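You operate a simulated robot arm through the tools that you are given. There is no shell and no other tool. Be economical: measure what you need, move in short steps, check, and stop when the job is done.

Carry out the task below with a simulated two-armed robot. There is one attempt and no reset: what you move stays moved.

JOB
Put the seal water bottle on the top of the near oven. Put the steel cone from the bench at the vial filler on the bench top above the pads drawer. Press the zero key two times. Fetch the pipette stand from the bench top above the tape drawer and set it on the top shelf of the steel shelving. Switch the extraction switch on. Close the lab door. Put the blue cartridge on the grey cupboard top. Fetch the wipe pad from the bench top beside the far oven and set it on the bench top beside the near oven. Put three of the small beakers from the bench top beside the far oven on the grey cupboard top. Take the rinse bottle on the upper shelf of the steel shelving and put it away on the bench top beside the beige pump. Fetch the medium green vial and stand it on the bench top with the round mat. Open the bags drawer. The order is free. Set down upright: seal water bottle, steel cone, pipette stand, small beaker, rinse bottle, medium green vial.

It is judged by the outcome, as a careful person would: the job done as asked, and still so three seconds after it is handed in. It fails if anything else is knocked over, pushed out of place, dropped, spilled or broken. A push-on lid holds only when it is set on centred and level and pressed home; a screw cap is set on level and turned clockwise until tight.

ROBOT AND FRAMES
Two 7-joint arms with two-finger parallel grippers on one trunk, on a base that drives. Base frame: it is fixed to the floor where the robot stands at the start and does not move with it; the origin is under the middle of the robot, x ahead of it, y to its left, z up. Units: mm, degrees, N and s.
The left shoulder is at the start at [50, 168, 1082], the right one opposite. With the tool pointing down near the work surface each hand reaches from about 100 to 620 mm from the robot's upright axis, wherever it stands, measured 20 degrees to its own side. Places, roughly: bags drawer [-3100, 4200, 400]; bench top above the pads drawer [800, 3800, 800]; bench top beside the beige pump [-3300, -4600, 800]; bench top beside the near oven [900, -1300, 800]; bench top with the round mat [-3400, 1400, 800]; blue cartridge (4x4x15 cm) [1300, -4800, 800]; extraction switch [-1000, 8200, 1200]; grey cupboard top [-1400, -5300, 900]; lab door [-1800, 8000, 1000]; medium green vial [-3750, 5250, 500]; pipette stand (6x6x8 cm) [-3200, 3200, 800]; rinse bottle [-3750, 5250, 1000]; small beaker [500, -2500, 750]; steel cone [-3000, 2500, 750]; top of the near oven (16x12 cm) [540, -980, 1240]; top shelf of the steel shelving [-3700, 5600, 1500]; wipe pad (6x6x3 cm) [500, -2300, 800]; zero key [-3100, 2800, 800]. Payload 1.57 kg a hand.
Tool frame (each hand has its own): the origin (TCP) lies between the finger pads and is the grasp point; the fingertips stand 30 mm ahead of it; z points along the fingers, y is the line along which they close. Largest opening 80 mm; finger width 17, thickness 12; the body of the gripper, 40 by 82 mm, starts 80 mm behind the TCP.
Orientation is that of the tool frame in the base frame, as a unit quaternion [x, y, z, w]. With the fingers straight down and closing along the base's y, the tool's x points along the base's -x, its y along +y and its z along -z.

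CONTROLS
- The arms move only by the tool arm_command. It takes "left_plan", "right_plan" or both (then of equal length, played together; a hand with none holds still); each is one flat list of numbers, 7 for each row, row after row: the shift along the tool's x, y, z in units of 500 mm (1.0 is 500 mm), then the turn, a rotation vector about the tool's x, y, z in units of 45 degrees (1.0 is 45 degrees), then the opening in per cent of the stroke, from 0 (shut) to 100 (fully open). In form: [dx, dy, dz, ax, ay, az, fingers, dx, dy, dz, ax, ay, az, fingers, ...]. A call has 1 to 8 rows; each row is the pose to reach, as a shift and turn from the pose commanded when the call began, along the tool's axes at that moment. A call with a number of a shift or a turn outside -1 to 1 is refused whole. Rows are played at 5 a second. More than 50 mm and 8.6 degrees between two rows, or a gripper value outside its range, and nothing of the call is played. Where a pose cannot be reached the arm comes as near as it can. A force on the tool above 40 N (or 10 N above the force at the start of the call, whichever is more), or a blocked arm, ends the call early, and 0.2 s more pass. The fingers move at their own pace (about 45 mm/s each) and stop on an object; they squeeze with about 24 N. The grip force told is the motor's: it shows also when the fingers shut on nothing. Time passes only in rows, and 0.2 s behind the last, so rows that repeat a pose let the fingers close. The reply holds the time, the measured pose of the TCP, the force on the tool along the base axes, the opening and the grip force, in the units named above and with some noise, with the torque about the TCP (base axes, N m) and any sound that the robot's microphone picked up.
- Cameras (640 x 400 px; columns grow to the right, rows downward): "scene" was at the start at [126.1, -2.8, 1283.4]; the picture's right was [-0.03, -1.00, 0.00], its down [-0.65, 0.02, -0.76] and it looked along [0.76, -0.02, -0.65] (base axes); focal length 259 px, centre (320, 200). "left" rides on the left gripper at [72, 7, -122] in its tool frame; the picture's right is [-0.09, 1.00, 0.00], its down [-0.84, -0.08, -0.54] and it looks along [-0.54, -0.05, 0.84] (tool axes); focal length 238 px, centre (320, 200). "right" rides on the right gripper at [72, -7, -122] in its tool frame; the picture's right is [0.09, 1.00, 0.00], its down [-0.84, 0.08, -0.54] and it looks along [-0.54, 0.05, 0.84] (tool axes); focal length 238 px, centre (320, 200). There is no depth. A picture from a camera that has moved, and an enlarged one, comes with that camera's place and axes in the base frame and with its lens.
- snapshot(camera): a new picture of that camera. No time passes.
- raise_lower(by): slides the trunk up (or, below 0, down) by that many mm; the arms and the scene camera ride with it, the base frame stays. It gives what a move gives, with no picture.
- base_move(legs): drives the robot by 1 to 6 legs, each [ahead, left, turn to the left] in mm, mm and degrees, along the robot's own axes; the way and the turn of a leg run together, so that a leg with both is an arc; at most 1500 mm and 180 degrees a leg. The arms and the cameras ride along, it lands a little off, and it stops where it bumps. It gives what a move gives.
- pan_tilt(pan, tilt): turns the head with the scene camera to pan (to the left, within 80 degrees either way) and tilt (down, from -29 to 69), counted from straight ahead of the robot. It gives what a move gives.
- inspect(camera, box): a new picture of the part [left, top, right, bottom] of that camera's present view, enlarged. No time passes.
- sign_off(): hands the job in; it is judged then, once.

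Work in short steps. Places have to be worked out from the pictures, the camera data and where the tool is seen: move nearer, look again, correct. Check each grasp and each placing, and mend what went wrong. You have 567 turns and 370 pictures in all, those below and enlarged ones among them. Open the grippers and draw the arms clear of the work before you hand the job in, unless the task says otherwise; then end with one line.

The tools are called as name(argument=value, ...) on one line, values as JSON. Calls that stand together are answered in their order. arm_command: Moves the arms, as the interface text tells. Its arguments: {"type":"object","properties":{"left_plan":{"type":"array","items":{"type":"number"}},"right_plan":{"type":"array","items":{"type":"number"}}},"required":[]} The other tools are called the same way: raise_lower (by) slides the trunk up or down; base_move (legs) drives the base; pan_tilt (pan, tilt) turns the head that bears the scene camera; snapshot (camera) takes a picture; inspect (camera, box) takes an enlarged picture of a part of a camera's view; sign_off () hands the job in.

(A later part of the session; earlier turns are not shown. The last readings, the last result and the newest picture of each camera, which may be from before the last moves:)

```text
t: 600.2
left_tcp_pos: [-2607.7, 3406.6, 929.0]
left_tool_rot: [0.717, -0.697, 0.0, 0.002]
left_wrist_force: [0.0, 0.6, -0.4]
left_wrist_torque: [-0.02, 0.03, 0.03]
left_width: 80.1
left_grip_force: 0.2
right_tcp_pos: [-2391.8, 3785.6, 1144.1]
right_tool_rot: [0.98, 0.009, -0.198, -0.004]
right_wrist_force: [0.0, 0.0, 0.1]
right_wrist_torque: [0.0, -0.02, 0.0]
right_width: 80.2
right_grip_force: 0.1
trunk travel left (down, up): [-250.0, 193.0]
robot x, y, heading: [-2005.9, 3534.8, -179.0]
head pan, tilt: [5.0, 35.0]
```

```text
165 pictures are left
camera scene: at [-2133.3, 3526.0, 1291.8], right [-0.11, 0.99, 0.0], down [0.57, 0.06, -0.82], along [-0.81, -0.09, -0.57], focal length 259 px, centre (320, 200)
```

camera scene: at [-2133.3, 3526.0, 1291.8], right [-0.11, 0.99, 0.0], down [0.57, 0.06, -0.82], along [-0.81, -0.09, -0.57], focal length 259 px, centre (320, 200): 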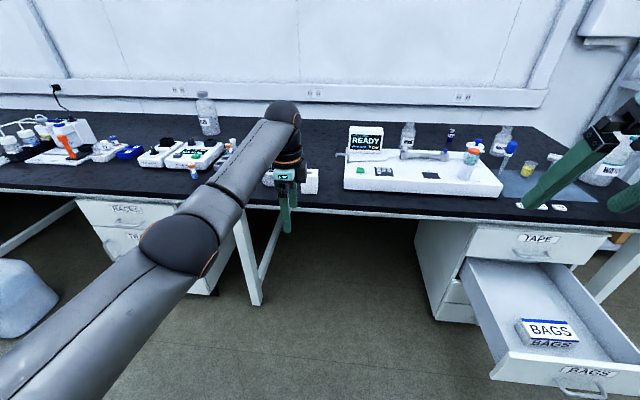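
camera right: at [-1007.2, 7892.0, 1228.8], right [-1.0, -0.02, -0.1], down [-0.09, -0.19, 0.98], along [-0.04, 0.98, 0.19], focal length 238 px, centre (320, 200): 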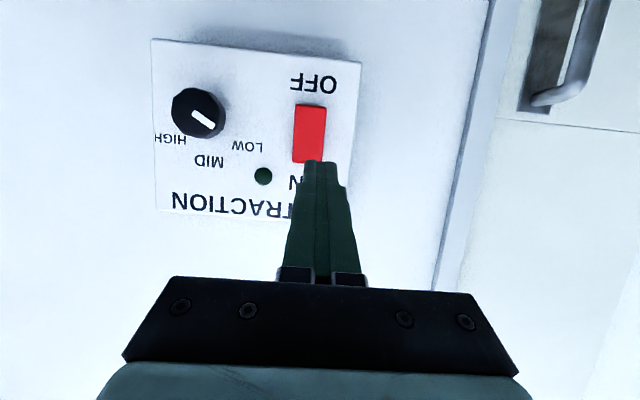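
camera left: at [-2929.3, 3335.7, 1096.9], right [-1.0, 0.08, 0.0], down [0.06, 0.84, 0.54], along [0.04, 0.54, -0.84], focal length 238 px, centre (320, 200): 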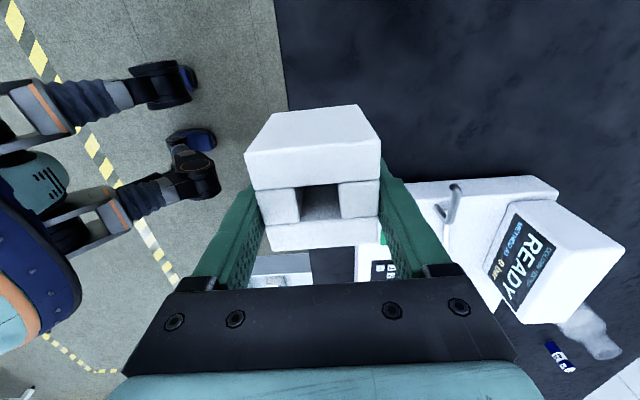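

Retract the left hand and tilt the right hand to ~50°.

arm_command(left_plan=[0, -0.09, -0.02, 0, 0, 0, 100, 0, -0.18, -0.04, 0, 0, 0, 100, 0, -0.27, -0.06, 0, 0, 0, 100, 0, -0.36, -0.08, 0, 0, 0, 100, 0, -0.44, -0.1, 0, 0, 0, 100], right_plan=[0.03, 0, 0.06, 0, -0.15, 0, 100, 0.06, 0, 0.12, 0, -0.3, 0, 100, 0.09, 0, 0.18, 0, -0.45, 0, 100, 0.12, 0, 0.24, 0, -0.6, 0, 100, 0.15, 0, 0.28, 0, -0.6, 0, 100])

base_move(legs=[[0, 240, -0.8], [230, 0, 0]])

snapshot(camera="right")

snapshot(camera="scene")

```text
t: 601.4
left_tcp_pos: [-2385.1, 3416.0, 979.6]
left_tool_rot: [0.717, -0.697, 0.0, 0.001]
left_wrist_force: [0.1, 0.9, 0.3]
left_wrist_torque: [-0.02, 0.01, 0.02]
left_width: 79.9
left_grip_force: 0.1
right_tcp_pos: [-2429.5, 3797.4, 1003.1]
right_tool_rot: [0.907, 0.01, -0.42, -0.002]
right_wrist_force: [-0.4, -0.7, -1.0]
right_wrist_torque: [0.0, 0.02, 0.01]
right_width: 80.2
right_grip_force: 0.0
right hand out of reach, approached as far as the arm can: row 3, 4, 5
trunk travel left (down, up): [-250.0, 193.0]
robot x, y, heading: [-2008.9, 3540.0, -178.8]
head pan, tilt: [5.0, 35.0]
```

```text
t: 605.5
left_tcp_pos: [-2609.4, 3181.3, 979.4]
left_tool_rot: [0.71, -0.704, 0.001, 0.001]
left_wrist_force: [-0.9, 0.1, 0.3]
left_wrist_torque: [0.02, -0.06, -0.01]
left_width: 80.0
left_grip_force: 0.0
right_tcp_pos: [-2649.1, 3564.2, 1004.4]
right_tool_rot: [0.907, 0.001, -0.421, -0.007]
right_wrist_force: [0.1, -0.2, -0.3]
right_wrist_torque: [0.01, 0.01, -0.02]
right_width: 80.0
right_grip_force: 0.1
trunk travel left (down, up): [-250.0, 193.0]
robot x, y, heading: [-2228.7, 3295.6, -180.2]
head pan, tilt: [5.0, 35.0]
```

```text
164 pictures are left
camera right: at [-2510.0, 3568.9, 1027.9], right [0.06, -0.99, -0.08], down [-0.13, -0.09, 0.99], along [-0.99, -0.05, -0.13], focal length 238 px, centre (320, 200)
```

right: 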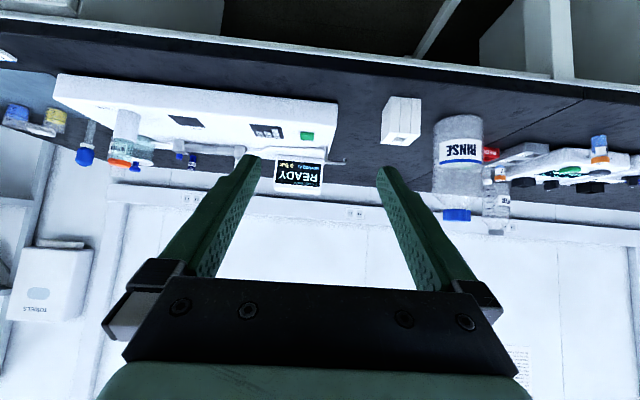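

```text
163 pictures are left
camera scene: at [-2356.7, 3287.8, 1291.7], right [-0.09, 1.0, 0.0], down [0.57, 0.05, -0.82], along [-0.82, -0.07, -0.57], focal length 259 px, centre (320, 200)
```

scene: 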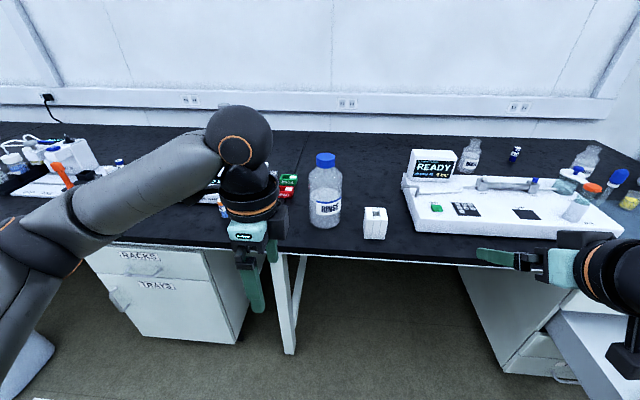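

Stand at ≈(−2963,3405). Drive 130 closer, then bring the right hand to a stand-off along the 50° line.

base_move(legs=[[130, 0, 0.2]])

arm_command(right_plan=[0.03, 0.08, 0.03, 0, 0, 0, 100, 0.05, 0.16, 0.06, 0, 0, 0, 100, 0.06, 0.24, 0.09, 0, 0, 0, 100, 0.06, 0.31, 0.13, 0, 0, 0, 100, 0.05, 0.318, 0.22, 0, 0, 0, 100])

snapshot(camera="right")

```text
t: 606.8
left_tcp_pos: [-2742.5, 3181.0, 979.2]
left_tool_rot: [0.712, -0.703, 0.0, 0.002]
left_wrist_force: [-0.3, -0.2, -0.5]
left_wrist_torque: [0.03, -0.01, -0.04]
left_width: 80.0
left_grip_force: 0.0
right_tcp_pos: [-2782.2, 3562.1, 1003.3]
right_tool_rot: [0.907, 0.004, -0.42, -0.004]
right_wrist_force: [-0.8, 0.5, 0.0]
right_wrist_torque: [0.02, -0.05, 0.01]
right_width: 79.8
right_grip_force: 0.1
trunk travel left (down, up): [-250.0, 193.0]
robot x, y, heading: [-2362.5, 3293.0, -179.7]
head pan, tilt: [5.0, 35.0]
```

```text
t: 608.0
left_tcp_pos: [-2741.6, 3179.6, 979.3]
left_tool_rot: [0.711, -0.703, -0.001, 0.002]
left_wrist_force: [0.2, 0.0, 0.2]
left_wrist_torque: [-0.01, -0.03, -0.03]
left_width: 80.1
left_grip_force: 0.0
right_tcp_pos: [-2846.6, 3405.8, 910.3]
right_tool_rot: [0.907, 0.003, -0.421, -0.005]
right_wrist_force: [-0.5, 0.2, 0.0]
right_wrist_torque: [-0.03, -0.02, 0.02]
right_width: 80.0
right_grip_force: 0.1
right hand out of reach, approached as far as the arm can: row 1
trunk travel left (down, up): [-250.0, 193.0]
robot x, y, heading: [-2361.5, 3294.9, -179.9]
head pan, tilt: [5.0, 35.0]
```

```text
162 pictures are left
camera right: at [-2708.0, 3410.6, 935.1], right [0.06, -0.99, -0.08], down [-0.13, -0.09, 0.99], along [-0.99, -0.05, -0.13], focal length 238 px, centre (320, 200)
```

right: 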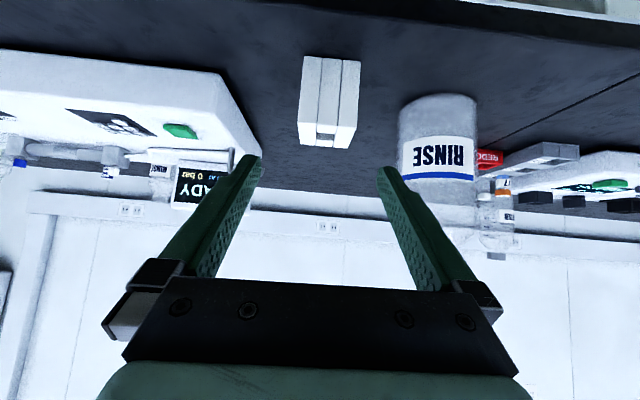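

Shift 6 mm and advance along the approach line halfway.

arm_command(right_plan=[0.006, 0.012, 0.08, 0, 0, 0, 100, 0.012, 0.012, 0.16, 0, 0, 0, 100, 0.016, 0.012, 0.21, 0, 0, 0, 100])

snapshot(camera="right")

inspect(camera="scene", box=[270, 140, 450, 290])

```text
t: 608.8
left_tcp_pos: [-2741.8, 3181.0, 980.0]
left_tool_rot: [0.711, -0.703, 0.0, 0.002]
left_wrist_force: [0.4, 0.2, 0.0]
left_wrist_torque: [0.01, 0.01, -0.04]
left_width: 80.1
left_grip_force: 0.0
right_tcp_pos: [-2922.1, 3398.6, 836.5]
right_tool_rot: [0.907, 0.003, -0.42, -0.006]
right_wrist_force: [0.7, 0.0, 0.1]
right_wrist_torque: [0.01, 0.0, 0.01]
right_width: 80.1
right_grip_force: 0.0
trunk travel left (down, up): [-250.0, 193.0]
robot x, y, heading: [-2360.4, 3296.4, -179.7]
head pan, tilt: [5.0, 35.0]
```

```text
161 pictures are left
camera right: at [-2784.2, 3404.4, 861.1], right [0.06, -0.99, -0.08], down [-0.13, -0.09, 0.99], along [-0.99, -0.05, -0.13], focal length 238 px, centre (320, 200)
```

right: 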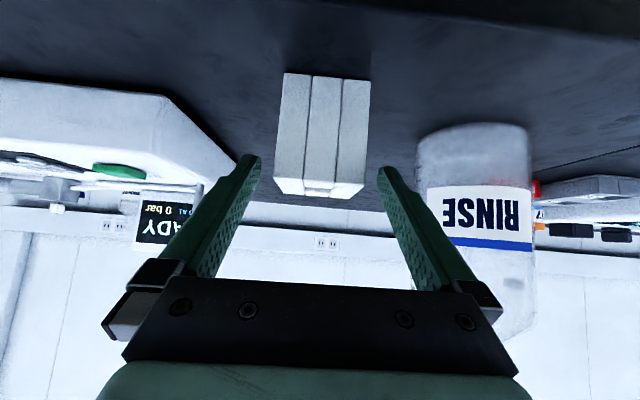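

```text
2.67 times, centred on (360, 215) of scene
camera zoom: at [-2488.7, 3287.0, 1291.8], right [-0.09, 1.0, 0.0], down [0.57, 0.05, -0.82], along [-0.82, -0.07, -0.57], focal length 690 px, centre (213, 160)
```

zoom: 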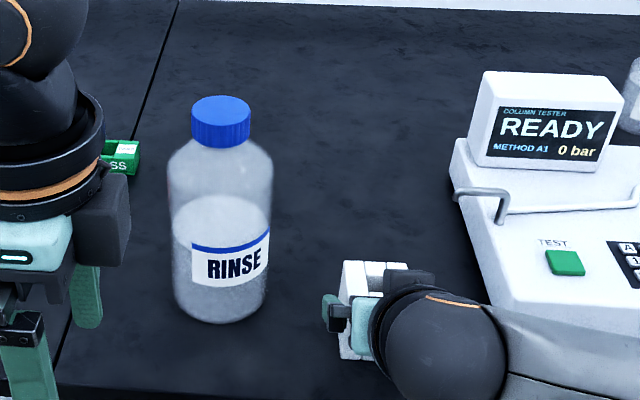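

Centred. Advance the last ~58 mm and close.

arm_command(right_plan=[0.005, 0, 0.06, 0, 0, 0, 100, 0.01, 0, 0.114, 0, 0, 0, 100, 0.01, 0, 0.114, 0, 0, 0, 60, 0.01, 0, 0.114, 0, 0, 0, 45, 0.01, 0, 0.114, 0, 0, 0, 45])

snapshot(camera="right")

```text
t: 610.0
left_tcp_pos: [-2741.6, 3180.5, 979.0]
left_tool_rot: [0.712, -0.702, -0.001, 0.002]
left_wrist_force: [0.0, -0.4, -0.2]
left_wrist_torque: [0.01, 0.02, 0.03]
left_width: 79.9
left_grip_force: 0.0
right_tcp_pos: [-2965.5, 3398.9, 797.4]
right_tool_rot: [0.907, 0.003, -0.421, -0.005]
right_wrist_force: [-1.0, -0.2, -0.7]
right_wrist_torque: [-0.1, 0.1, -0.04]
right_width: 59.9
right_grip_force: 24.0
trunk travel left (down, up): [-250.0, 193.0]
robot x, y, heading: [-2361.6, 3297.2, -179.7]
head pan, tilt: [5.0, 35.0]
```

```text
159 pictures are left
camera right: at [-2825.9, 3404.4, 821.2], right [0.06, -0.99, -0.08], down [-0.13, -0.09, 0.99], along [-0.99, -0.05, -0.13], focal length 238 px, centre (320, 200)
```

right: 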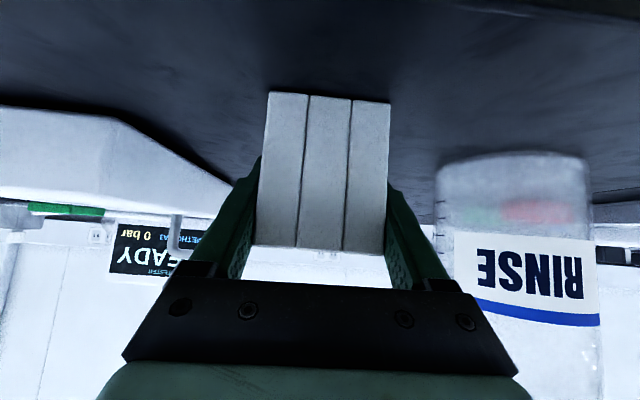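

Gripped. Lift 120 mm and back off.

arm_command(right_plan=[-0.03, 0, -0.026, 0, 0, 0, 45, -0.09, 0, -0.078, 0, 0, 0, 45, -0.15, 0, -0.13, 0, 0, 0, 45, -0.18, 0, -0.155, 0, 0, 0, 45])

base_move(legs=[[-400, 0, 0]])

snapshot(camera="scene")

```text
t: 611.0
left_tcp_pos: [-2741.9, 3180.7, 977.8]
left_tool_rot: [0.712, -0.702, 0.0, 0.002]
left_wrist_force: [0.1, 0.4, -0.4]
left_wrist_torque: [0.04, 0.04, 0.01]
left_width: 80.0
left_grip_force: 0.1
right_tcp_pos: [-2965.9, 3398.4, 915.4]
right_tool_rot: [0.907, 0.003, -0.42, -0.007]
right_wrist_force: [0.0, -0.2, -2.6]
right_wrist_torque: [-0.01, 0.0, 0.02]
right_width: 60.0
right_grip_force: 24.4
trunk travel left (down, up): [-250.0, 193.0]
robot x, y, heading: [-2361.2, 3295.8, -179.7]
head pan, tilt: [5.0, 35.0]
```

```text
t: 613.5
left_tcp_pos: [-2341.2, 3179.0, 979.2]
left_tool_rot: [0.713, -0.701, 0.0, 0.002]
left_wrist_force: [-0.8, 0.5, -0.4]
left_wrist_torque: [-0.01, 0.03, -0.02]
left_width: 80.2
left_grip_force: 0.1
right_tcp_pos: [-2565.4, 3398.3, 915.2]
right_tool_rot: [0.907, 0.005, -0.42, -0.004]
right_wrist_force: [-0.1, 0.0, -1.9]
right_wrist_torque: [0.02, 0.03, 0.04]
right_width: 59.9
right_grip_force: 24.0
trunk travel left (down, up): [-250.0, 193.0]
robot x, y, heading: [-1964.8, 3297.0, -179.5]
head pan, tilt: [5.0, 35.0]
```

```text
158 pictures are left
camera scene: at [-2087.7, 3289.1, 1291.8], right [-0.1, 1.0, 0.0], down [0.57, 0.06, -0.82], along [-0.82, -0.08, -0.57], focal length 259 px, centre (320, 200)
```

scene: 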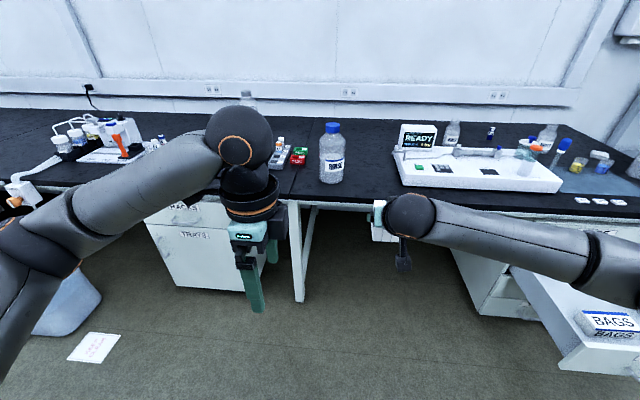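

Drive north to the shelving and raise the trunk.

base_move(legs=[[200, -1200, 0], [200, -950, 0]])

raise_lower(by=193)

pan_tilt(pan=0, tilt=5)

snapshot(camera="scene")

```text
t: 632.8
left_tcp_pos: [-2738.1, 5361.8, 979.3]
left_tool_rot: [0.711, -0.703, 0.0, 0.001]
left_wrist_force: [0.8, -0.5, 0.6]
left_wrist_torque: [-0.02, 0.0, -0.01]
left_width: 79.9
left_grip_force: 0.0
right_tcp_pos: [-2962.0, 5579.5, 915.6]
right_tool_rot: [0.907, 0.003, -0.42, -0.006]
right_wrist_force: [-0.5, 0.7, -1.6]
right_wrist_torque: [-0.02, 0.03, 0.0]
right_width: 59.8
right_grip_force: 23.5
trunk travel left (down, up): [-250.0, 193.0]
robot x, y, heading: [-2361.6, 5477.7, -179.5]
head pan, tilt: [5.0, 35.0]
```

```text
t: 634.9
left_tcp_pos: [-2739.4, 5361.8, 1172.0]
left_tool_rot: [0.712, -0.703, 0.0, 0.002]
left_wrist_force: [-0.3, 0.1, 0.5]
left_wrist_torque: [0.0, 0.02, -0.01]
left_width: 80.1
left_grip_force: 0.1
right_tcp_pos: [-2962.4, 5580.3, 1107.9]
right_tool_rot: [0.907, 0.003, -0.42, -0.005]
right_wrist_force: [-0.4, -0.3, -3.4]
right_wrist_torque: [0.0, 0.05, -0.03]
right_width: 59.8
right_grip_force: 24.1
trunk travel left (down, up): [-443.0, 0.0]
robot x, y, heading: [-2359.4, 5476.8, -179.8]
head pan, tilt: [5.0, 35.0]
```

```text
t: 635.8
left_tcp_pos: [-2739.5, 5362.3, 1172.0]
left_tool_rot: [0.711, -0.703, 0.0, 0.001]
left_wrist_force: [0.3, 0.0, -0.2]
left_wrist_torque: [0.02, 0.02, 0.01]
left_width: 79.9
left_grip_force: 0.0
right_tcp_pos: [-2962.2, 5579.8, 1106.9]
right_tool_rot: [0.907, 0.003, -0.42, -0.005]
right_wrist_force: [0.3, 0.2, -2.6]
right_wrist_torque: [-0.02, 0.03, 0.01]
right_width: 59.8
right_grip_force: 24.0
trunk travel left (down, up): [-443.0, 0.0]
robot x, y, heading: [-2358.7, 5477.2, -179.5]
head pan, tilt: [0.0, 5.0]
```

```text
157 pictures are left
camera scene: at [-2490.1, 5477.1, 1532.5], right [-0.01, 1.0, 0.0], down [0.09, 0.0, -1.0], along [-1.0, -0.01, -0.09], focal length 259 px, centre (320, 200)
```

scene: 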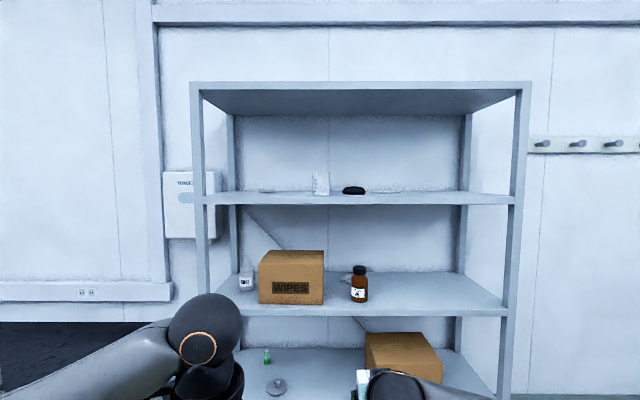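

inspect(camera="scene", box=[190, 110, 530, 320])

```text
1.88 times, centred on (360, 215) of scene
camera zoom: at [-2490.1, 5477.1, 1532.5], right [-0.01, 1.0, 0.0], down [0.09, 0.0, -1.0], along [-1.0, -0.01, -0.09], focal length 487 px, centre (245, 172)
```

zoom: 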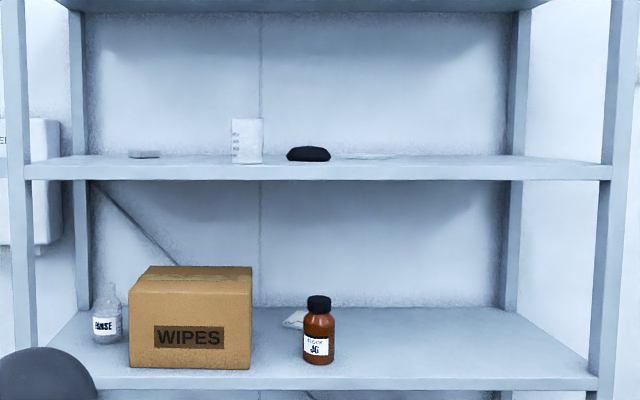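

Top shelf surface z≈1440, front x≈−3466; free at y≈5900. Raise the stand in steps here in open space.

arm_command(right_plan=[-0.03, 0, -0.061, 0, 0, 0, 45, -0.06, 0, -0.122, 0, 0, 0, 45, -0.09, 0, -0.183, 0, 0, 0, 45, -0.12, 0, -0.245, 0, 0, 0, 45, -0.15, 0, -0.306, 0, 0, 0, 45, -0.18, 0, -0.367, 0, 0, 0, 45, -0.21, 0, -0.43, 0, 0, 0, 45, -0.24, 0, -0.49, 0, 0, 0, 45])

arm_command(right_plan=[-0.06, 0, -0.052, 0, 0, 0, 45, -0.12, 0, -0.104, 0, 0, 0, 45, -0.18, 0, -0.155, 0, 0, 0, 45, -0.235, 0, -0.2, 0, 0, 0, 45])

```text
t: 637.6
left_tcp_pos: [-2738.3, 5362.0, 1172.1]
left_tool_rot: [0.712, -0.703, 0.0, 0.002]
left_wrist_force: [0.6, -0.4, -0.2]
left_wrist_torque: [-0.01, -0.03, 0.03]
left_width: 79.9
left_grip_force: 0.1
right_tcp_pos: [-2851.9, 5573.8, 1356.6]
right_tool_rot: [0.907, 0.004, -0.42, -0.006]
right_wrist_force: [-0.5, 0.6, -2.0]
right_wrist_torque: [0.0, 0.0, -0.01]
right_width: 59.9
right_grip_force: 24.0
trunk travel left (down, up): [-443.0, 0.0]
robot x, y, heading: [-2358.7, 5478.9, -179.6]
head pan, tilt: [0.0, 5.0]
```

```text
t: 638.6
left_tcp_pos: [-2738.0, 5361.4, 1172.3]
left_tool_rot: [0.712, -0.702, -0.001, 0.001]
left_wrist_force: [0.5, 0.4, -0.1]
left_wrist_torque: [-0.01, -0.01, 0.02]
left_width: 80.0
left_grip_force: 0.1
right_tcp_pos: [-2852.7, 5574.3, 1513.2]
right_tool_rot: [0.907, 0.004, -0.42, -0.005]
right_wrist_force: [-0.3, 0.0, -2.2]
right_wrist_torque: [0.01, -0.05, 0.04]
right_width: 59.9
right_grip_force: 23.9
trunk travel left (down, up): [-443.0, 0.0]
robot x, y, heading: [-2361.0, 5479.2, -179.6]
head pan, tilt: [0.0, 5.0]
```

Reached z=1513. Retract the left hand, then align and drive toward the shelf, checking before entry.

arm_command(left_plan=[0, -0.08, 0, 0, 0, 0, 100, 0, -0.16, 0, 0, 0, 0, 100, 0, -0.24, 0, 0, 0, 0, 100])

base_move(legs=[[0, -325, -0.4], [540, 0, 0]])

pan_tilt(pan=-12, tilt=5)

snapshot(camera="scene")

snapshot(camera="right")

```text
t: 639.4
left_tcp_pos: [-2616.3, 5365.0, 1168.3]
left_tool_rot: [0.712, -0.702, 0.0, 0.002]
left_wrist_force: [0.0, 0.0, 0.8]
left_wrist_torque: [0.04, -0.04, -0.04]
left_width: 79.9
left_grip_force: 0.2
right_tcp_pos: [-2852.2, 5573.9, 1513.9]
right_tool_rot: [0.908, 0.003, -0.42, -0.005]
right_wrist_force: [-0.5, -0.1, -2.3]
right_wrist_torque: [0.01, 0.01, -0.01]
right_width: 60.0
right_grip_force: 24.1
trunk travel left (down, up): [-443.0, 0.0]
robot x, y, heading: [-2356.9, 5479.3, -179.9]
head pan, tilt: [0.0, 5.0]
```

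```text
t: 645.6
left_tcp_pos: [-3164.5, 5698.9, 1169.9]
left_tool_rot: [-0.704, 0.71, 0.0, -0.002]
left_wrist_force: [0.4, -0.6, 0.0]
left_wrist_torque: [0.02, -0.02, -0.01]
left_width: 80.0
left_grip_force: 0.0
right_tcp_pos: [-3397.3, 5914.7, 1512.7]
right_tool_rot: [0.907, -0.006, -0.421, -0.009]
right_wrist_force: [0.3, 0.9, -2.0]
right_wrist_torque: [0.0, 0.0, 0.01]
right_width: 59.9
right_grip_force: 23.6
trunk travel left (down, up): [-443.0, 0.0]
robot x, y, heading: [-2898.9, 5806.7, 179.0]
head pan, tilt: [0.0, 5.0]
```

```text
t: 646.3
left_tcp_pos: [-3165.4, 5698.8, 1170.1]
left_tool_rot: [-0.704, 0.71, 0.0, -0.002]
left_wrist_force: [0.2, 0.2, -0.3]
left_wrist_torque: [0.0, -0.02, -0.01]
left_width: 80.1
left_grip_force: 0.0
right_tcp_pos: [-3396.0, 5914.5, 1512.8]
right_tool_rot: [0.907, -0.007, -0.42, -0.011]
right_wrist_force: [0.3, -0.6, -2.5]
right_wrist_torque: [0.01, 0.02, -0.01]
right_width: 60.1
right_grip_force: 24.1
trunk travel left (down, up): [-443.0, 0.0]
robot x, y, heading: [-2906.2, 5807.5, 179.2]
head pan, tilt: [-12.0, 5.0]
```

```text
155 pictures are left
camera scene: at [-3032.4, 5827.8, 1532.6], right [0.22, 0.97, 0.0], down [0.09, -0.02, -1.0], along [-0.97, 0.22, -0.09], focal length 259 px, centre (320, 200)
```

scene: 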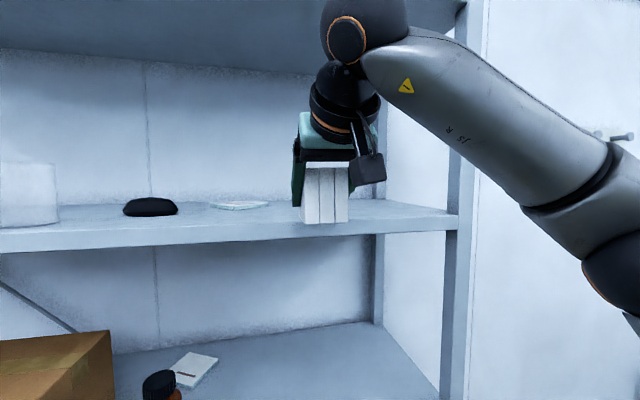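

```text
154 pictures are left
camera right: at [-3256.7, 5916.7, 1537.9], right [0.04, -1.0, -0.08], down [-0.13, -0.09, 0.99], along [-0.99, -0.03, -0.13], focal length 238 px, centre (320, 200)
```

right: 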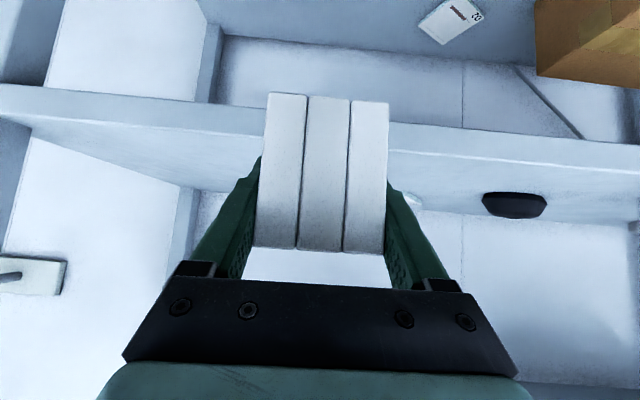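

Shelf surface appears to be z≈1467 — level with the stand's bottom. Raise 35 mm more.

arm_command(right_plan=[-0.027, 0, -0.023, 0, 0, 0, 45, -0.054, 0, -0.046, 0, 0, 0, 45])

snapshot(camera="scene")

```text
t: 646.9
left_tcp_pos: [-3165.1, 5699.4, 1168.9]
left_tool_rot: [-0.703, 0.711, 0.001, -0.001]
left_wrist_force: [-0.5, -0.7, 0.0]
left_wrist_torque: [-0.03, -0.01, -0.01]
left_width: 80.1
left_grip_force: 0.1
right_tcp_pos: [-3395.1, 5913.3, 1548.7]
right_tool_rot: [0.907, -0.006, -0.42, -0.01]
right_wrist_force: [-0.1, 0.3, -3.3]
right_wrist_torque: [0.0, 0.0, 0.01]
right_width: 60.1
right_grip_force: 24.3
trunk travel left (down, up): [-443.0, 0.0]
robot x, y, heading: [-2901.0, 5812.0, 179.0]
head pan, tilt: [-12.0, 5.0]
```

```text
153 pictures are left
camera scene: at [-3032.4, 5827.6, 1532.6], right [0.22, 0.97, 0.0], down [0.09, -0.02, -1.0], along [-0.97, 0.22, -0.09], focal length 259 px, centre (320, 200)
```

scene: 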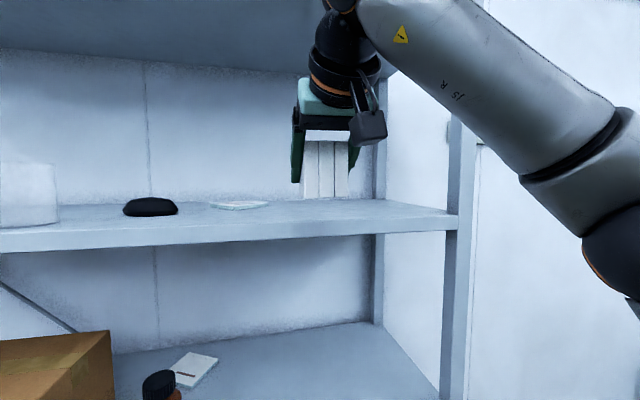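

Clear above the shelf now. Drive ahead 130 mm.

base_move(legs=[[130, 0, 0.9]])

snapshot(camera="right")

snapshot(camera="scene")

```text
t: 648.2
left_tcp_pos: [-3292.2, 5696.9, 1168.1]
left_tool_rot: [0.71, -0.704, 0.0, 0.001]
left_wrist_force: [-0.6, -0.4, 0.0]
left_wrist_torque: [-0.01, 0.01, -0.02]
left_width: 80.1
left_grip_force: 0.1
right_tcp_pos: [-3526.1, 5907.7, 1548.2]
right_tool_rot: [0.907, 0.001, -0.421, -0.007]
right_wrist_force: [0.1, 0.7, -2.4]
right_wrist_torque: [-0.02, 0.0, -0.04]
right_width: 59.9
right_grip_force: 24.3
trunk travel left (down, up): [-443.0, 0.0]
robot x, y, heading: [-3032.0, 5808.4, 180.0]
head pan, tilt: [-12.0, 5.0]
```

```text
152 pictures are left
camera right: at [-3387.4, 5911.6, 1572.4], right [0.05, -0.99, -0.08], down [-0.13, -0.09, 0.99], along [-0.99, -0.04, -0.13], focal length 238 px, centre (320, 200)
```

right: 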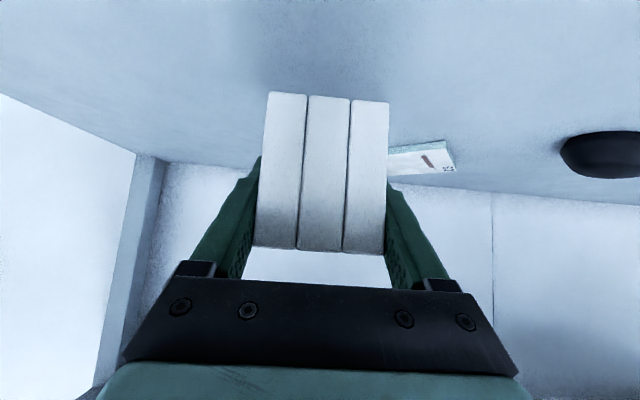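

```text
151 pictures are left
camera scene: at [-3162.8, 5826.8, 1532.5], right [0.21, 0.98, 0.0], down [0.09, -0.02, -1.0], along [-0.97, 0.21, -0.09], focal length 259 px, centre (320, 200)
```

scene: 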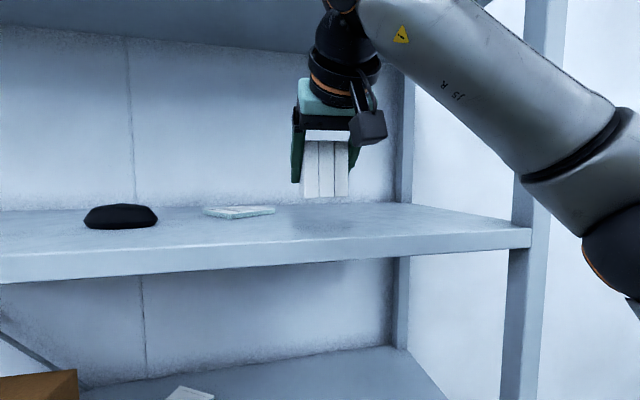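

Over the shelf. Lower in steps toward contact.

arm_command(right_plan=[0.0229, 0, 0.0194, 0, 0, 0, 45, 0.038, 0, 0.0324, 0, 0, 0, 45, 0.0458, 0, 0.0388, 0, 0, 0, 45, 0.052, 0, 0.044, 0, 0, 0, 45, 0.058, 0, 0.0492, 0, 0, 0, 45])

inspect(camera="scene", box=[230, 130, 430, 260])

```text
t: 649.4
left_tcp_pos: [-3291.2, 5697.1, 1167.9]
left_tool_rot: [0.71, -0.704, 0.0, 0.002]
left_wrist_force: [-0.5, 0.0, -0.3]
left_wrist_torque: [-0.03, -0.01, 0.01]
left_width: 80.2
left_grip_force: 0.0
right_tcp_pos: [-3525.2, 5906.6, 1510.1]
right_tool_rot: [0.907, 0.001, -0.42, -0.007]
right_wrist_force: [0.6, -0.1, -2.6]
right_wrist_torque: [0.0, 0.0, -0.02]
right_width: 59.9
right_grip_force: 23.7
trunk travel left (down, up): [-443.0, 0.0]
robot x, y, heading: [-3038.3, 5811.9, 180.0]
head pan, tilt: [-12.0, 5.0]
```

```text
3.08 times, centred on (330, 195) of scene
camera zoom: at [-3162.0, 5826.9, 1532.6], right [0.21, 0.98, 0.0], down [0.09, -0.02, -1.0], along [-0.97, 0.21, -0.09], focal length 796 px, centre (289, 215)
```

zoom: 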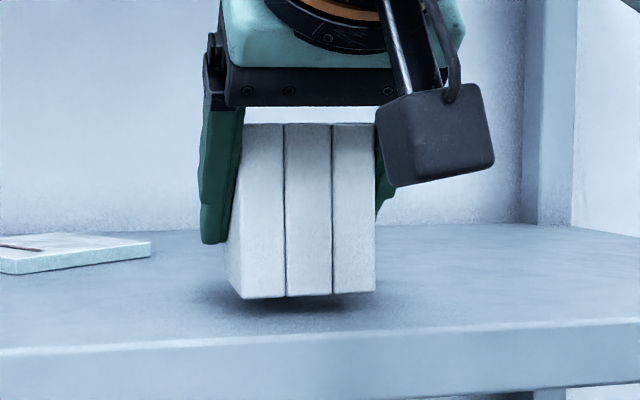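

A few mm remain. Continue.

arm_command(right_plan=[0.0046, 0, 0.0039, 0, 0, 0, 45, 0.0092, 0, 0.0078, 0, 0, 0, 45, 0.0122, 0, 0.0104, 0, 0, 0, 45, 0.0153, 0, 0.0129, 0, 0, 0, 45])

inspect(camera="scene", box=[230, 130, 430, 260])

```text
t: 650.4
left_tcp_pos: [-3293.3, 5695.6, 1168.6]
left_tool_rot: [0.709, -0.705, -0.001, 0.001]
left_wrist_force: [-0.7, -1.0, 0.0]
left_wrist_torque: [0.01, 0.01, 0.0]
left_width: 80.2
left_grip_force: 0.1
right_tcp_pos: [-3525.1, 5907.8, 1502.6]
right_tool_rot: [0.906, -0.001, -0.423, -0.005]
right_wrist_force: [-3.7, -0.1, 9.4]
right_wrist_torque: [-0.41, -0.2, -0.16]
right_width: 60.2
right_grip_force: 24.4
trunk travel left (down, up): [-443.0, 0.0]
robot x, y, heading: [-3030.1, 5808.1, 179.8]
head pan, tilt: [-12.0, 5.0]
```

```text
3.08 times, centred on (330, 195) of scene
camera zoom: at [-3161.9, 5826.5, 1532.9], right [0.21, 0.98, 0.0], down [0.09, -0.02, -1.0], along [-0.97, 0.21, -0.09], focal length 796 px, centre (289, 215)
```

zoom: 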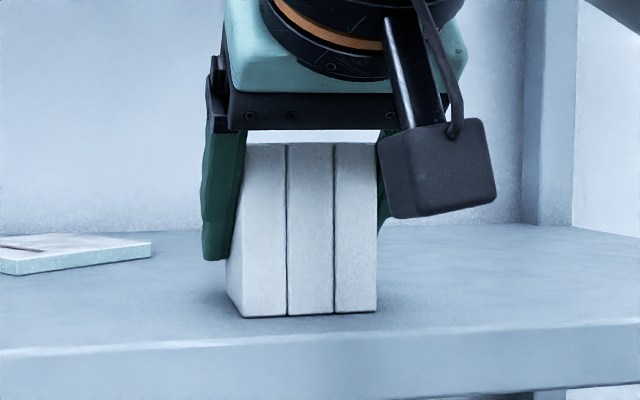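

Contact; stand on the shelf. Open and retreat along the approach line.

arm_command(right_plan=[-0.002, 0, -0.002, 0, 0, 0, 45, -0.002, 0, -0.002, 0, 0, 0, 85, -0.002, 0, -0.002, 0, 0, 0, 100, -0.002, 0, -0.002, 0, 0, 0, 100, 0, 0, -0.05, 0, 0, 0, 100, 0, 0, -0.1, 0, 0, 0, 100, 0, 0, -0.14, 0, 0, 0, 100])

snapshot(camera="scene")

```text
t: 652.0
left_tcp_pos: [-3291.6, 5696.0, 1168.6]
left_tool_rot: [0.71, -0.705, -0.001, 0.003]
left_wrist_force: [-0.7, -0.2, -0.6]
left_wrist_torque: [0.01, 0.04, 0.01]
left_width: 80.0
left_grip_force: 0.0
right_tcp_pos: [-3472.5, 5907.2, 1545.2]
right_tool_rot: [0.907, 0.001, -0.42, -0.007]
right_wrist_force: [-0.8, -0.4, 0.2]
right_wrist_torque: [-0.01, 0.04, 0.03]
right_width: 80.1
right_grip_force: 0.0
trunk travel left (down, up): [-443.0, 0.0]
robot x, y, heading: [-3035.5, 5807.6, 179.8]
head pan, tilt: [-12.0, 5.0]
```

```text
148 pictures are left
camera scene: at [-3161.2, 5826.7, 1532.7], right [0.21, 0.98, 0.0], down [0.08, -0.02, -1.0], along [-0.97, 0.21, -0.09], focal length 259 px, centre (320, 200)
```

scene: 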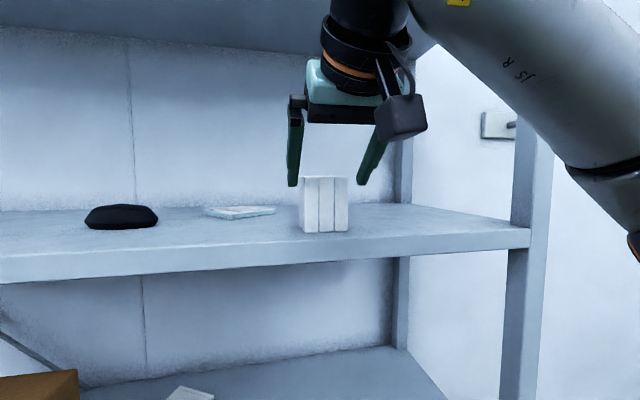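

Pipette stand stands on the top shelf. Back off, lower the trunk, and look at the rinse bottle on the upper shelf.

base_move(legs=[[-500, 0, 0]])

raise_lower(by=-193)

arm_command(right_plan=[0.06, 0, 0.05, 0, 0, 0, 100, 0.12, 0, 0.1, 0, 0, 0, 100, 0.18, 0, 0.15, 0, 0, 0, 100, 0.24, 0, 0.2, 0, 0, 0, 100])

base_move(legs=[[0, 680, 0]])

pan_tilt(pan=0, tilt=12)

snapshot(camera="scene")

```text
t: 654.9
left_tcp_pos: [-2796.1, 5695.5, 1169.5]
left_tool_rot: [-0.706, 0.708, 0.001, -0.002]
left_wrist_force: [0.2, -0.3, 0.0]
left_wrist_torque: [0.02, 0.01, 0.0]
left_width: 80.2
left_grip_force: 0.0
right_tcp_pos: [-2974.8, 5910.0, 1545.5]
right_tool_rot: [0.907, -0.005, -0.42, -0.009]
right_wrist_force: [-0.5, -0.1, 0.4]
right_wrist_torque: [0.0, 0.02, 0.01]
right_width: 80.0
right_grip_force: 0.1
trunk travel left (down, up): [-443.0, 0.0]
robot x, y, heading: [-2540.5, 5806.2, 179.6]
head pan, tilt: [-12.0, 5.0]
```

```text
t: 657.0
left_tcp_pos: [-2795.9, 5695.7, 975.9]
left_tool_rot: [-0.706, 0.708, 0.001, -0.002]
left_wrist_force: [0.2, 0.9, -0.3]
left_wrist_torque: [-0.02, -0.01, -0.03]
left_width: 80.0
left_grip_force: 0.0
right_tcp_pos: [-2974.8, 5908.5, 1351.4]
right_tool_rot: [0.908, -0.005, -0.42, -0.009]
right_wrist_force: [0.2, -1.0, 0.6]
right_wrist_torque: [-0.05, 0.0, -0.02]
right_width: 79.9
right_grip_force: 0.1
trunk travel left (down, up): [-250.0, 193.0]
robot x, y, heading: [-2535.5, 5806.5, 179.3]
head pan, tilt: [-12.0, 5.0]
```

```text
t: 658.0
left_tcp_pos: [-2796.3, 5696.1, 975.4]
left_tool_rot: [-0.705, 0.709, 0.001, -0.002]
left_wrist_force: [1.1, -0.7, -0.7]
left_wrist_torque: [0.02, 0.03, -0.01]
left_width: 79.9
left_grip_force: 0.0
right_tcp_pos: [-2975.0, 5912.3, 1195.1]
right_tool_rot: [0.908, -0.005, -0.42, -0.008]
right_wrist_force: [0.6, -0.1, -0.7]
right_wrist_torque: [0.02, 0.02, 0.02]
right_width: 80.0
right_grip_force: 0.1
trunk travel left (down, up): [-250.0, 193.0]
robot x, y, heading: [-2538.7, 5807.0, 179.6]
head pan, tilt: [-12.0, 5.0]
```

```text
t: 664.5
left_tcp_pos: [-2803.0, 5015.1, 975.5]
left_tool_rot: [-0.706, 0.708, 0.001, -0.002]
left_wrist_force: [0.3, 0.1, 0.6]
left_wrist_torque: [-0.01, -0.04, 0.05]
left_width: 80.0
left_grip_force: 0.0
right_tcp_pos: [-2983.1, 5228.8, 1195.6]
right_tool_rot: [0.908, -0.003, -0.42, -0.008]
right_wrist_force: [-0.4, 0.8, -0.5]
right_wrist_torque: [0.01, 0.0, -0.01]
right_width: 79.8
right_grip_force: 0.1
trunk travel left (down, up): [-250.0, 193.0]
robot x, y, heading: [-2543.3, 5125.7, 179.7]
head pan, tilt: [-12.0, 5.0]
```

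```text
t: 665.2
left_tcp_pos: [-2803.9, 5015.2, 975.6]
left_tool_rot: [-0.706, 0.708, 0.0, -0.002]
left_wrist_force: [-1.0, 0.4, 0.0]
left_wrist_torque: [0.01, 0.04, 0.01]
left_width: 79.7
left_grip_force: 0.1
right_tcp_pos: [-2982.7, 5229.2, 1195.2]
right_tool_rot: [0.907, -0.003, -0.42, -0.008]
right_wrist_force: [0.9, -0.3, -0.6]
right_wrist_torque: [-0.02, -0.02, 0.01]
right_width: 80.0
right_grip_force: 0.0
trunk travel left (down, up): [-250.0, 193.0]
robot x, y, heading: [-2542.2, 5125.3, 179.7]
head pan, tilt: [0.0, 12.0]
```

```text
147 pictures are left
camera scene: at [-2675.1, 5125.3, 1328.4], right [0.01, 1.0, 0.0], down [0.21, 0.0, -0.98], along [-0.98, 0.01, -0.21], focal length 259 px, centre (320, 200)
```

scene: 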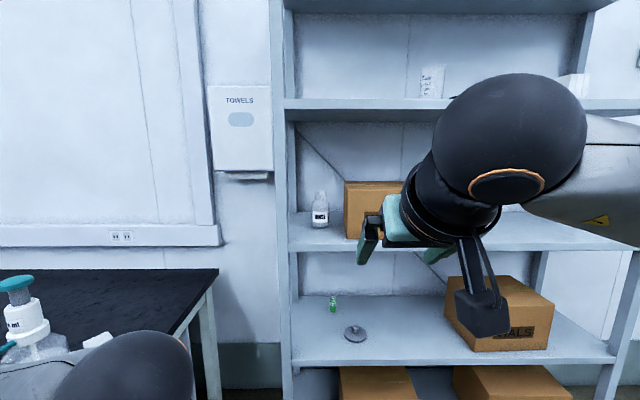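

inspect(camera="scene", box=[270, 160, 400, 260])

inspect(camera="scene", box=[280, 270, 410, 380])

```text
4.00 times, centred on (335, 210) of scene
camera zoom: at [-2675.1, 5125.3, 1328.4], right [0.01, 1.0, 0.0], down [0.21, 0.0, -0.98], along [-0.98, 0.01, -0.21], focal length 1034 px, centre (260, 160)
```

zoom: 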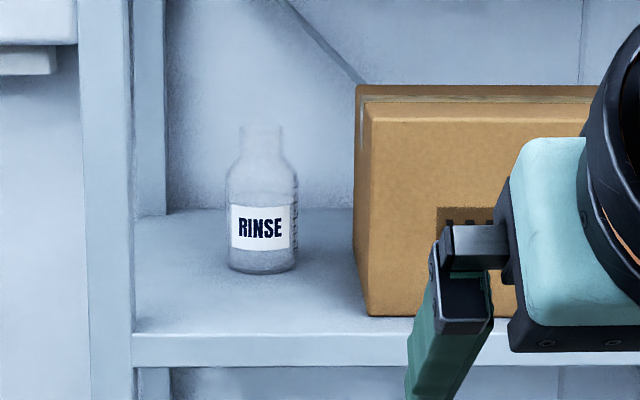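

```text
3.64 times, centred on (345, 325) of scene
camera zoom: at [-2675.1, 5125.3, 1328.4], right [0.01, 1.0, 0.0], down [0.21, 0.0, -0.98], along [-0.98, 0.01, -0.21], focal length 940 px, centre (229, -254)
```

zoom: 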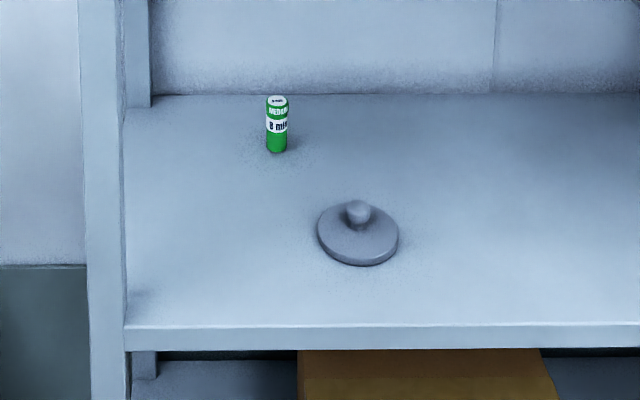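

The rinse bottle (open, same type as the seal water) is at ≈(−3650,5137), shelf z≈1020, WIPES box 50 mm to its right. I'll approach horizontally and grip the neck (z≈1158) with the tilted right hand.

arm_command(right_plan=[0.028, 0, 0.024, 0, 0, 0, 100, 0.053, 0, 0.045, 0, 0, 0, 100])

base_move(legs=[[0, 88, 0.3], [400, 0, 0]])

snapshot(camera="right")

snapshot(camera="scene")

```text
t: 665.8
left_tcp_pos: [-2803.1, 5014.8, 975.3]
left_tool_rot: [-0.707, 0.708, 0.001, -0.002]
left_wrist_force: [-0.3, 0.3, -0.4]
left_wrist_torque: [0.01, 0.03, -0.01]
left_width: 80.1
left_grip_force: 0.0
right_tcp_pos: [-2981.8, 5230.8, 1159.7]
right_tool_rot: [0.907, -0.004, -0.421, -0.009]
right_wrist_force: [-0.2, -0.7, -0.4]
right_wrist_torque: [0.0, 0.0, 0.04]
right_width: 80.0
right_grip_force: 0.1
trunk travel left (down, up): [-250.0, 193.0]
robot x, y, heading: [-2544.0, 5124.2, 179.3]
head pan, tilt: [0.0, 12.0]
```

```text
t: 669.3
left_tcp_pos: [-3200.0, 4930.6, 974.9]
left_tool_rot: [-0.707, 0.707, 0.001, -0.001]
left_wrist_force: [0.3, 0.7, -0.9]
left_wrist_torque: [-0.02, -0.01, -0.02]
left_width: 80.0
left_grip_force: 0.1
right_tcp_pos: [-3378.4, 5147.1, 1160.0]
right_tool_rot: [0.907, -0.003, -0.421, -0.008]
right_wrist_force: [-0.3, 0.7, -0.1]
right_wrist_torque: [0.02, 0.01, -0.03]
right_width: 80.1
right_grip_force: 0.0
trunk travel left (down, up): [-250.0, 193.0]
robot x, y, heading: [-2940.3, 5037.2, 179.5]
head pan, tilt: [0.0, 12.0]
```

```text
144 pictures are left
camera right: at [-3239.7, 5150.5, 1183.7], right [0.05, -1.0, -0.08], down [-0.13, -0.09, 0.99], along [-0.99, -0.03, -0.13], focal length 238 px, centre (320, 200)
```

right: 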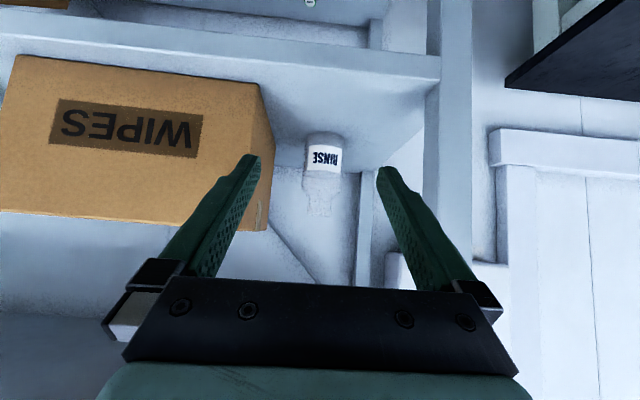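

```text
143 pictures are left
camera scene: at [-3071.9, 5041.6, 1328.3], right [0.01, 1.0, 0.0], down [0.21, 0.0, -0.98], along [-0.98, 0.01, -0.21], focal length 259 px, centre (320, 200)
```

scene: 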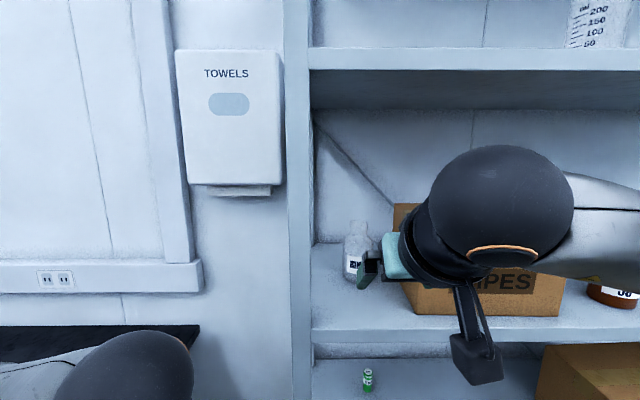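

Bottle centre y≈5138, rim ≈1156. Drive 110 ahead, then shift 9 mm, lower 12 mm, and advance partway.

base_move(legs=[[110, 0, 0]])

arm_command(right_plan=[0.018, 0.018, 0.016, 0, 0, 0, 75, -0.02, 0.018, 0.06, 0, 0, 0, 75, -0.07, 0.018, 0.12, 0, 0, 0, 75])

snapshot(camera="right")

snapshot(camera="scene")

```text
t: 670.5
left_tcp_pos: [-3309.2, 4932.1, 975.3]
left_tool_rot: [-0.707, 0.707, 0.0, -0.001]
left_wrist_force: [-0.2, 0.5, -0.2]
left_wrist_torque: [-0.01, 0.0, 0.02]
left_width: 80.1
left_grip_force: 0.0
right_tcp_pos: [-3488.8, 5147.5, 1159.6]
right_tool_rot: [0.907, -0.002, -0.421, -0.008]
right_wrist_force: [-0.3, 0.5, -0.8]
right_wrist_torque: [-0.01, 0.04, -0.02]
right_width: 80.1
right_grip_force: 0.2
trunk travel left (down, up): [-250.0, 193.0]
robot x, y, heading: [-3048.7, 5041.8, 179.6]
head pan, tilt: [0.0, 12.0]
```

```text
t: 671.3
left_tcp_pos: [-3310.5, 4931.5, 975.2]
left_tool_rot: [-0.707, 0.708, 0.0, -0.001]
left_wrist_force: [1.0, -0.2, 0.5]
left_wrist_torque: [0.02, 0.01, -0.04]
left_width: 79.7
left_grip_force: 0.1
right_tcp_pos: [-3560.6, 5139.7, 1145.0]
right_tool_rot: [0.907, -0.003, -0.421, -0.008]
right_wrist_force: [-0.1, -0.2, 0.1]
right_wrist_torque: [0.04, -0.01, 0.0]
right_width: 60.0
right_grip_force: 0.0
trunk travel left (down, up): [-250.0, 193.0]
robot x, y, heading: [-3049.6, 5040.3, 179.5]
head pan, tilt: [0.0, 12.0]
```

```text
142 pictures are left
camera right: at [-3422.2, 5142.4, 1169.4], right [0.05, -1.0, -0.08], down [-0.13, -0.09, 0.99], along [-0.99, -0.04, -0.13], focal length 238 px, centre (320, 200)
```

right: 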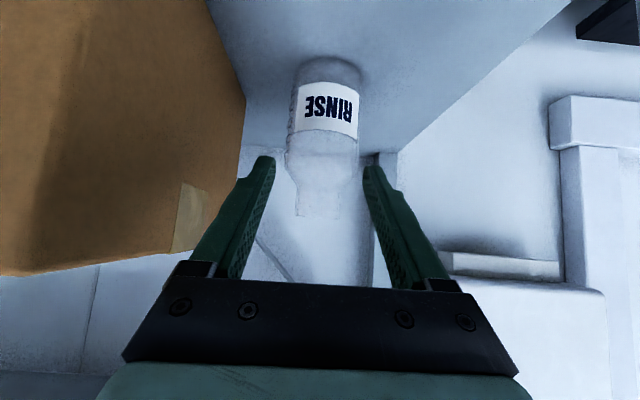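

```text
141 pictures are left
camera scene: at [-3181.4, 5042.6, 1328.3], right [0.01, 1.0, 0.0], down [0.21, 0.0, -0.98], along [-0.98, 0.01, -0.21], focal length 259 px, centre (320, 200)
```

scene: 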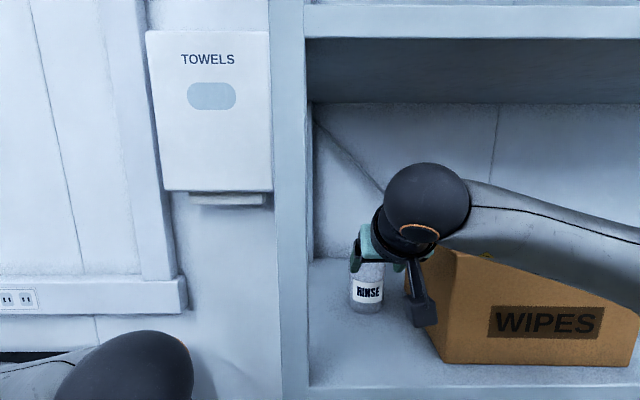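

Neck centred ahead ~75 mm. Raise 8 mm, advance, and close on the neck.

arm_command(right_plan=[-0.06, 0, 0.045, 0, 0, 0, 75, -0.1067, 0, 0.101, 0, 0, 0, 75])

snapshot(camera="right")

```text
t: 671.9
left_tcp_pos: [-3309.6, 4931.5, 975.3]
left_tool_rot: [-0.706, 0.708, 0.0, -0.002]
left_wrist_force: [-0.1, 0.7, -0.1]
left_wrist_torque: [-0.04, 0.05, -0.01]
left_width: 80.1
left_grip_force: 0.0
right_tcp_pos: [-3630.8, 5139.4, 1155.1]
right_tool_rot: [0.907, -0.004, -0.421, -0.009]
right_wrist_force: [-0.6, -0.2, 0.3]
right_wrist_torque: [-0.01, 0.0, -0.02]
right_width: 59.7
right_grip_force: 0.2
trunk travel left (down, up): [-250.0, 193.0]
robot x, y, heading: [-3050.3, 5041.1, 179.4]
head pan, tilt: [0.0, 12.0]
```

```text
140 pictures are left
camera right: at [-3492.1, 5143.3, 1179.3], right [0.05, -1.0, -0.08], down [-0.13, -0.09, 0.99], along [-0.99, -0.03, -0.13], focal length 238 px, centre (320, 200)
```

right: 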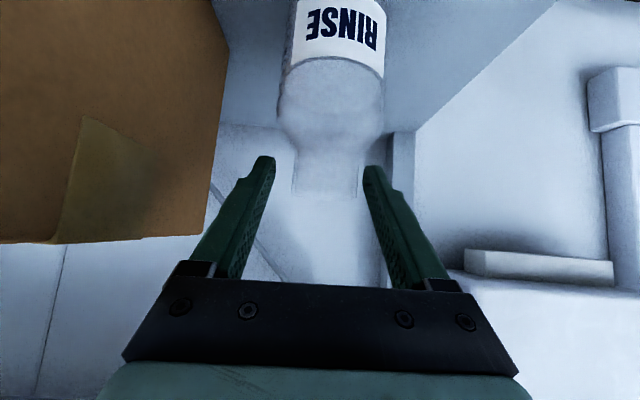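

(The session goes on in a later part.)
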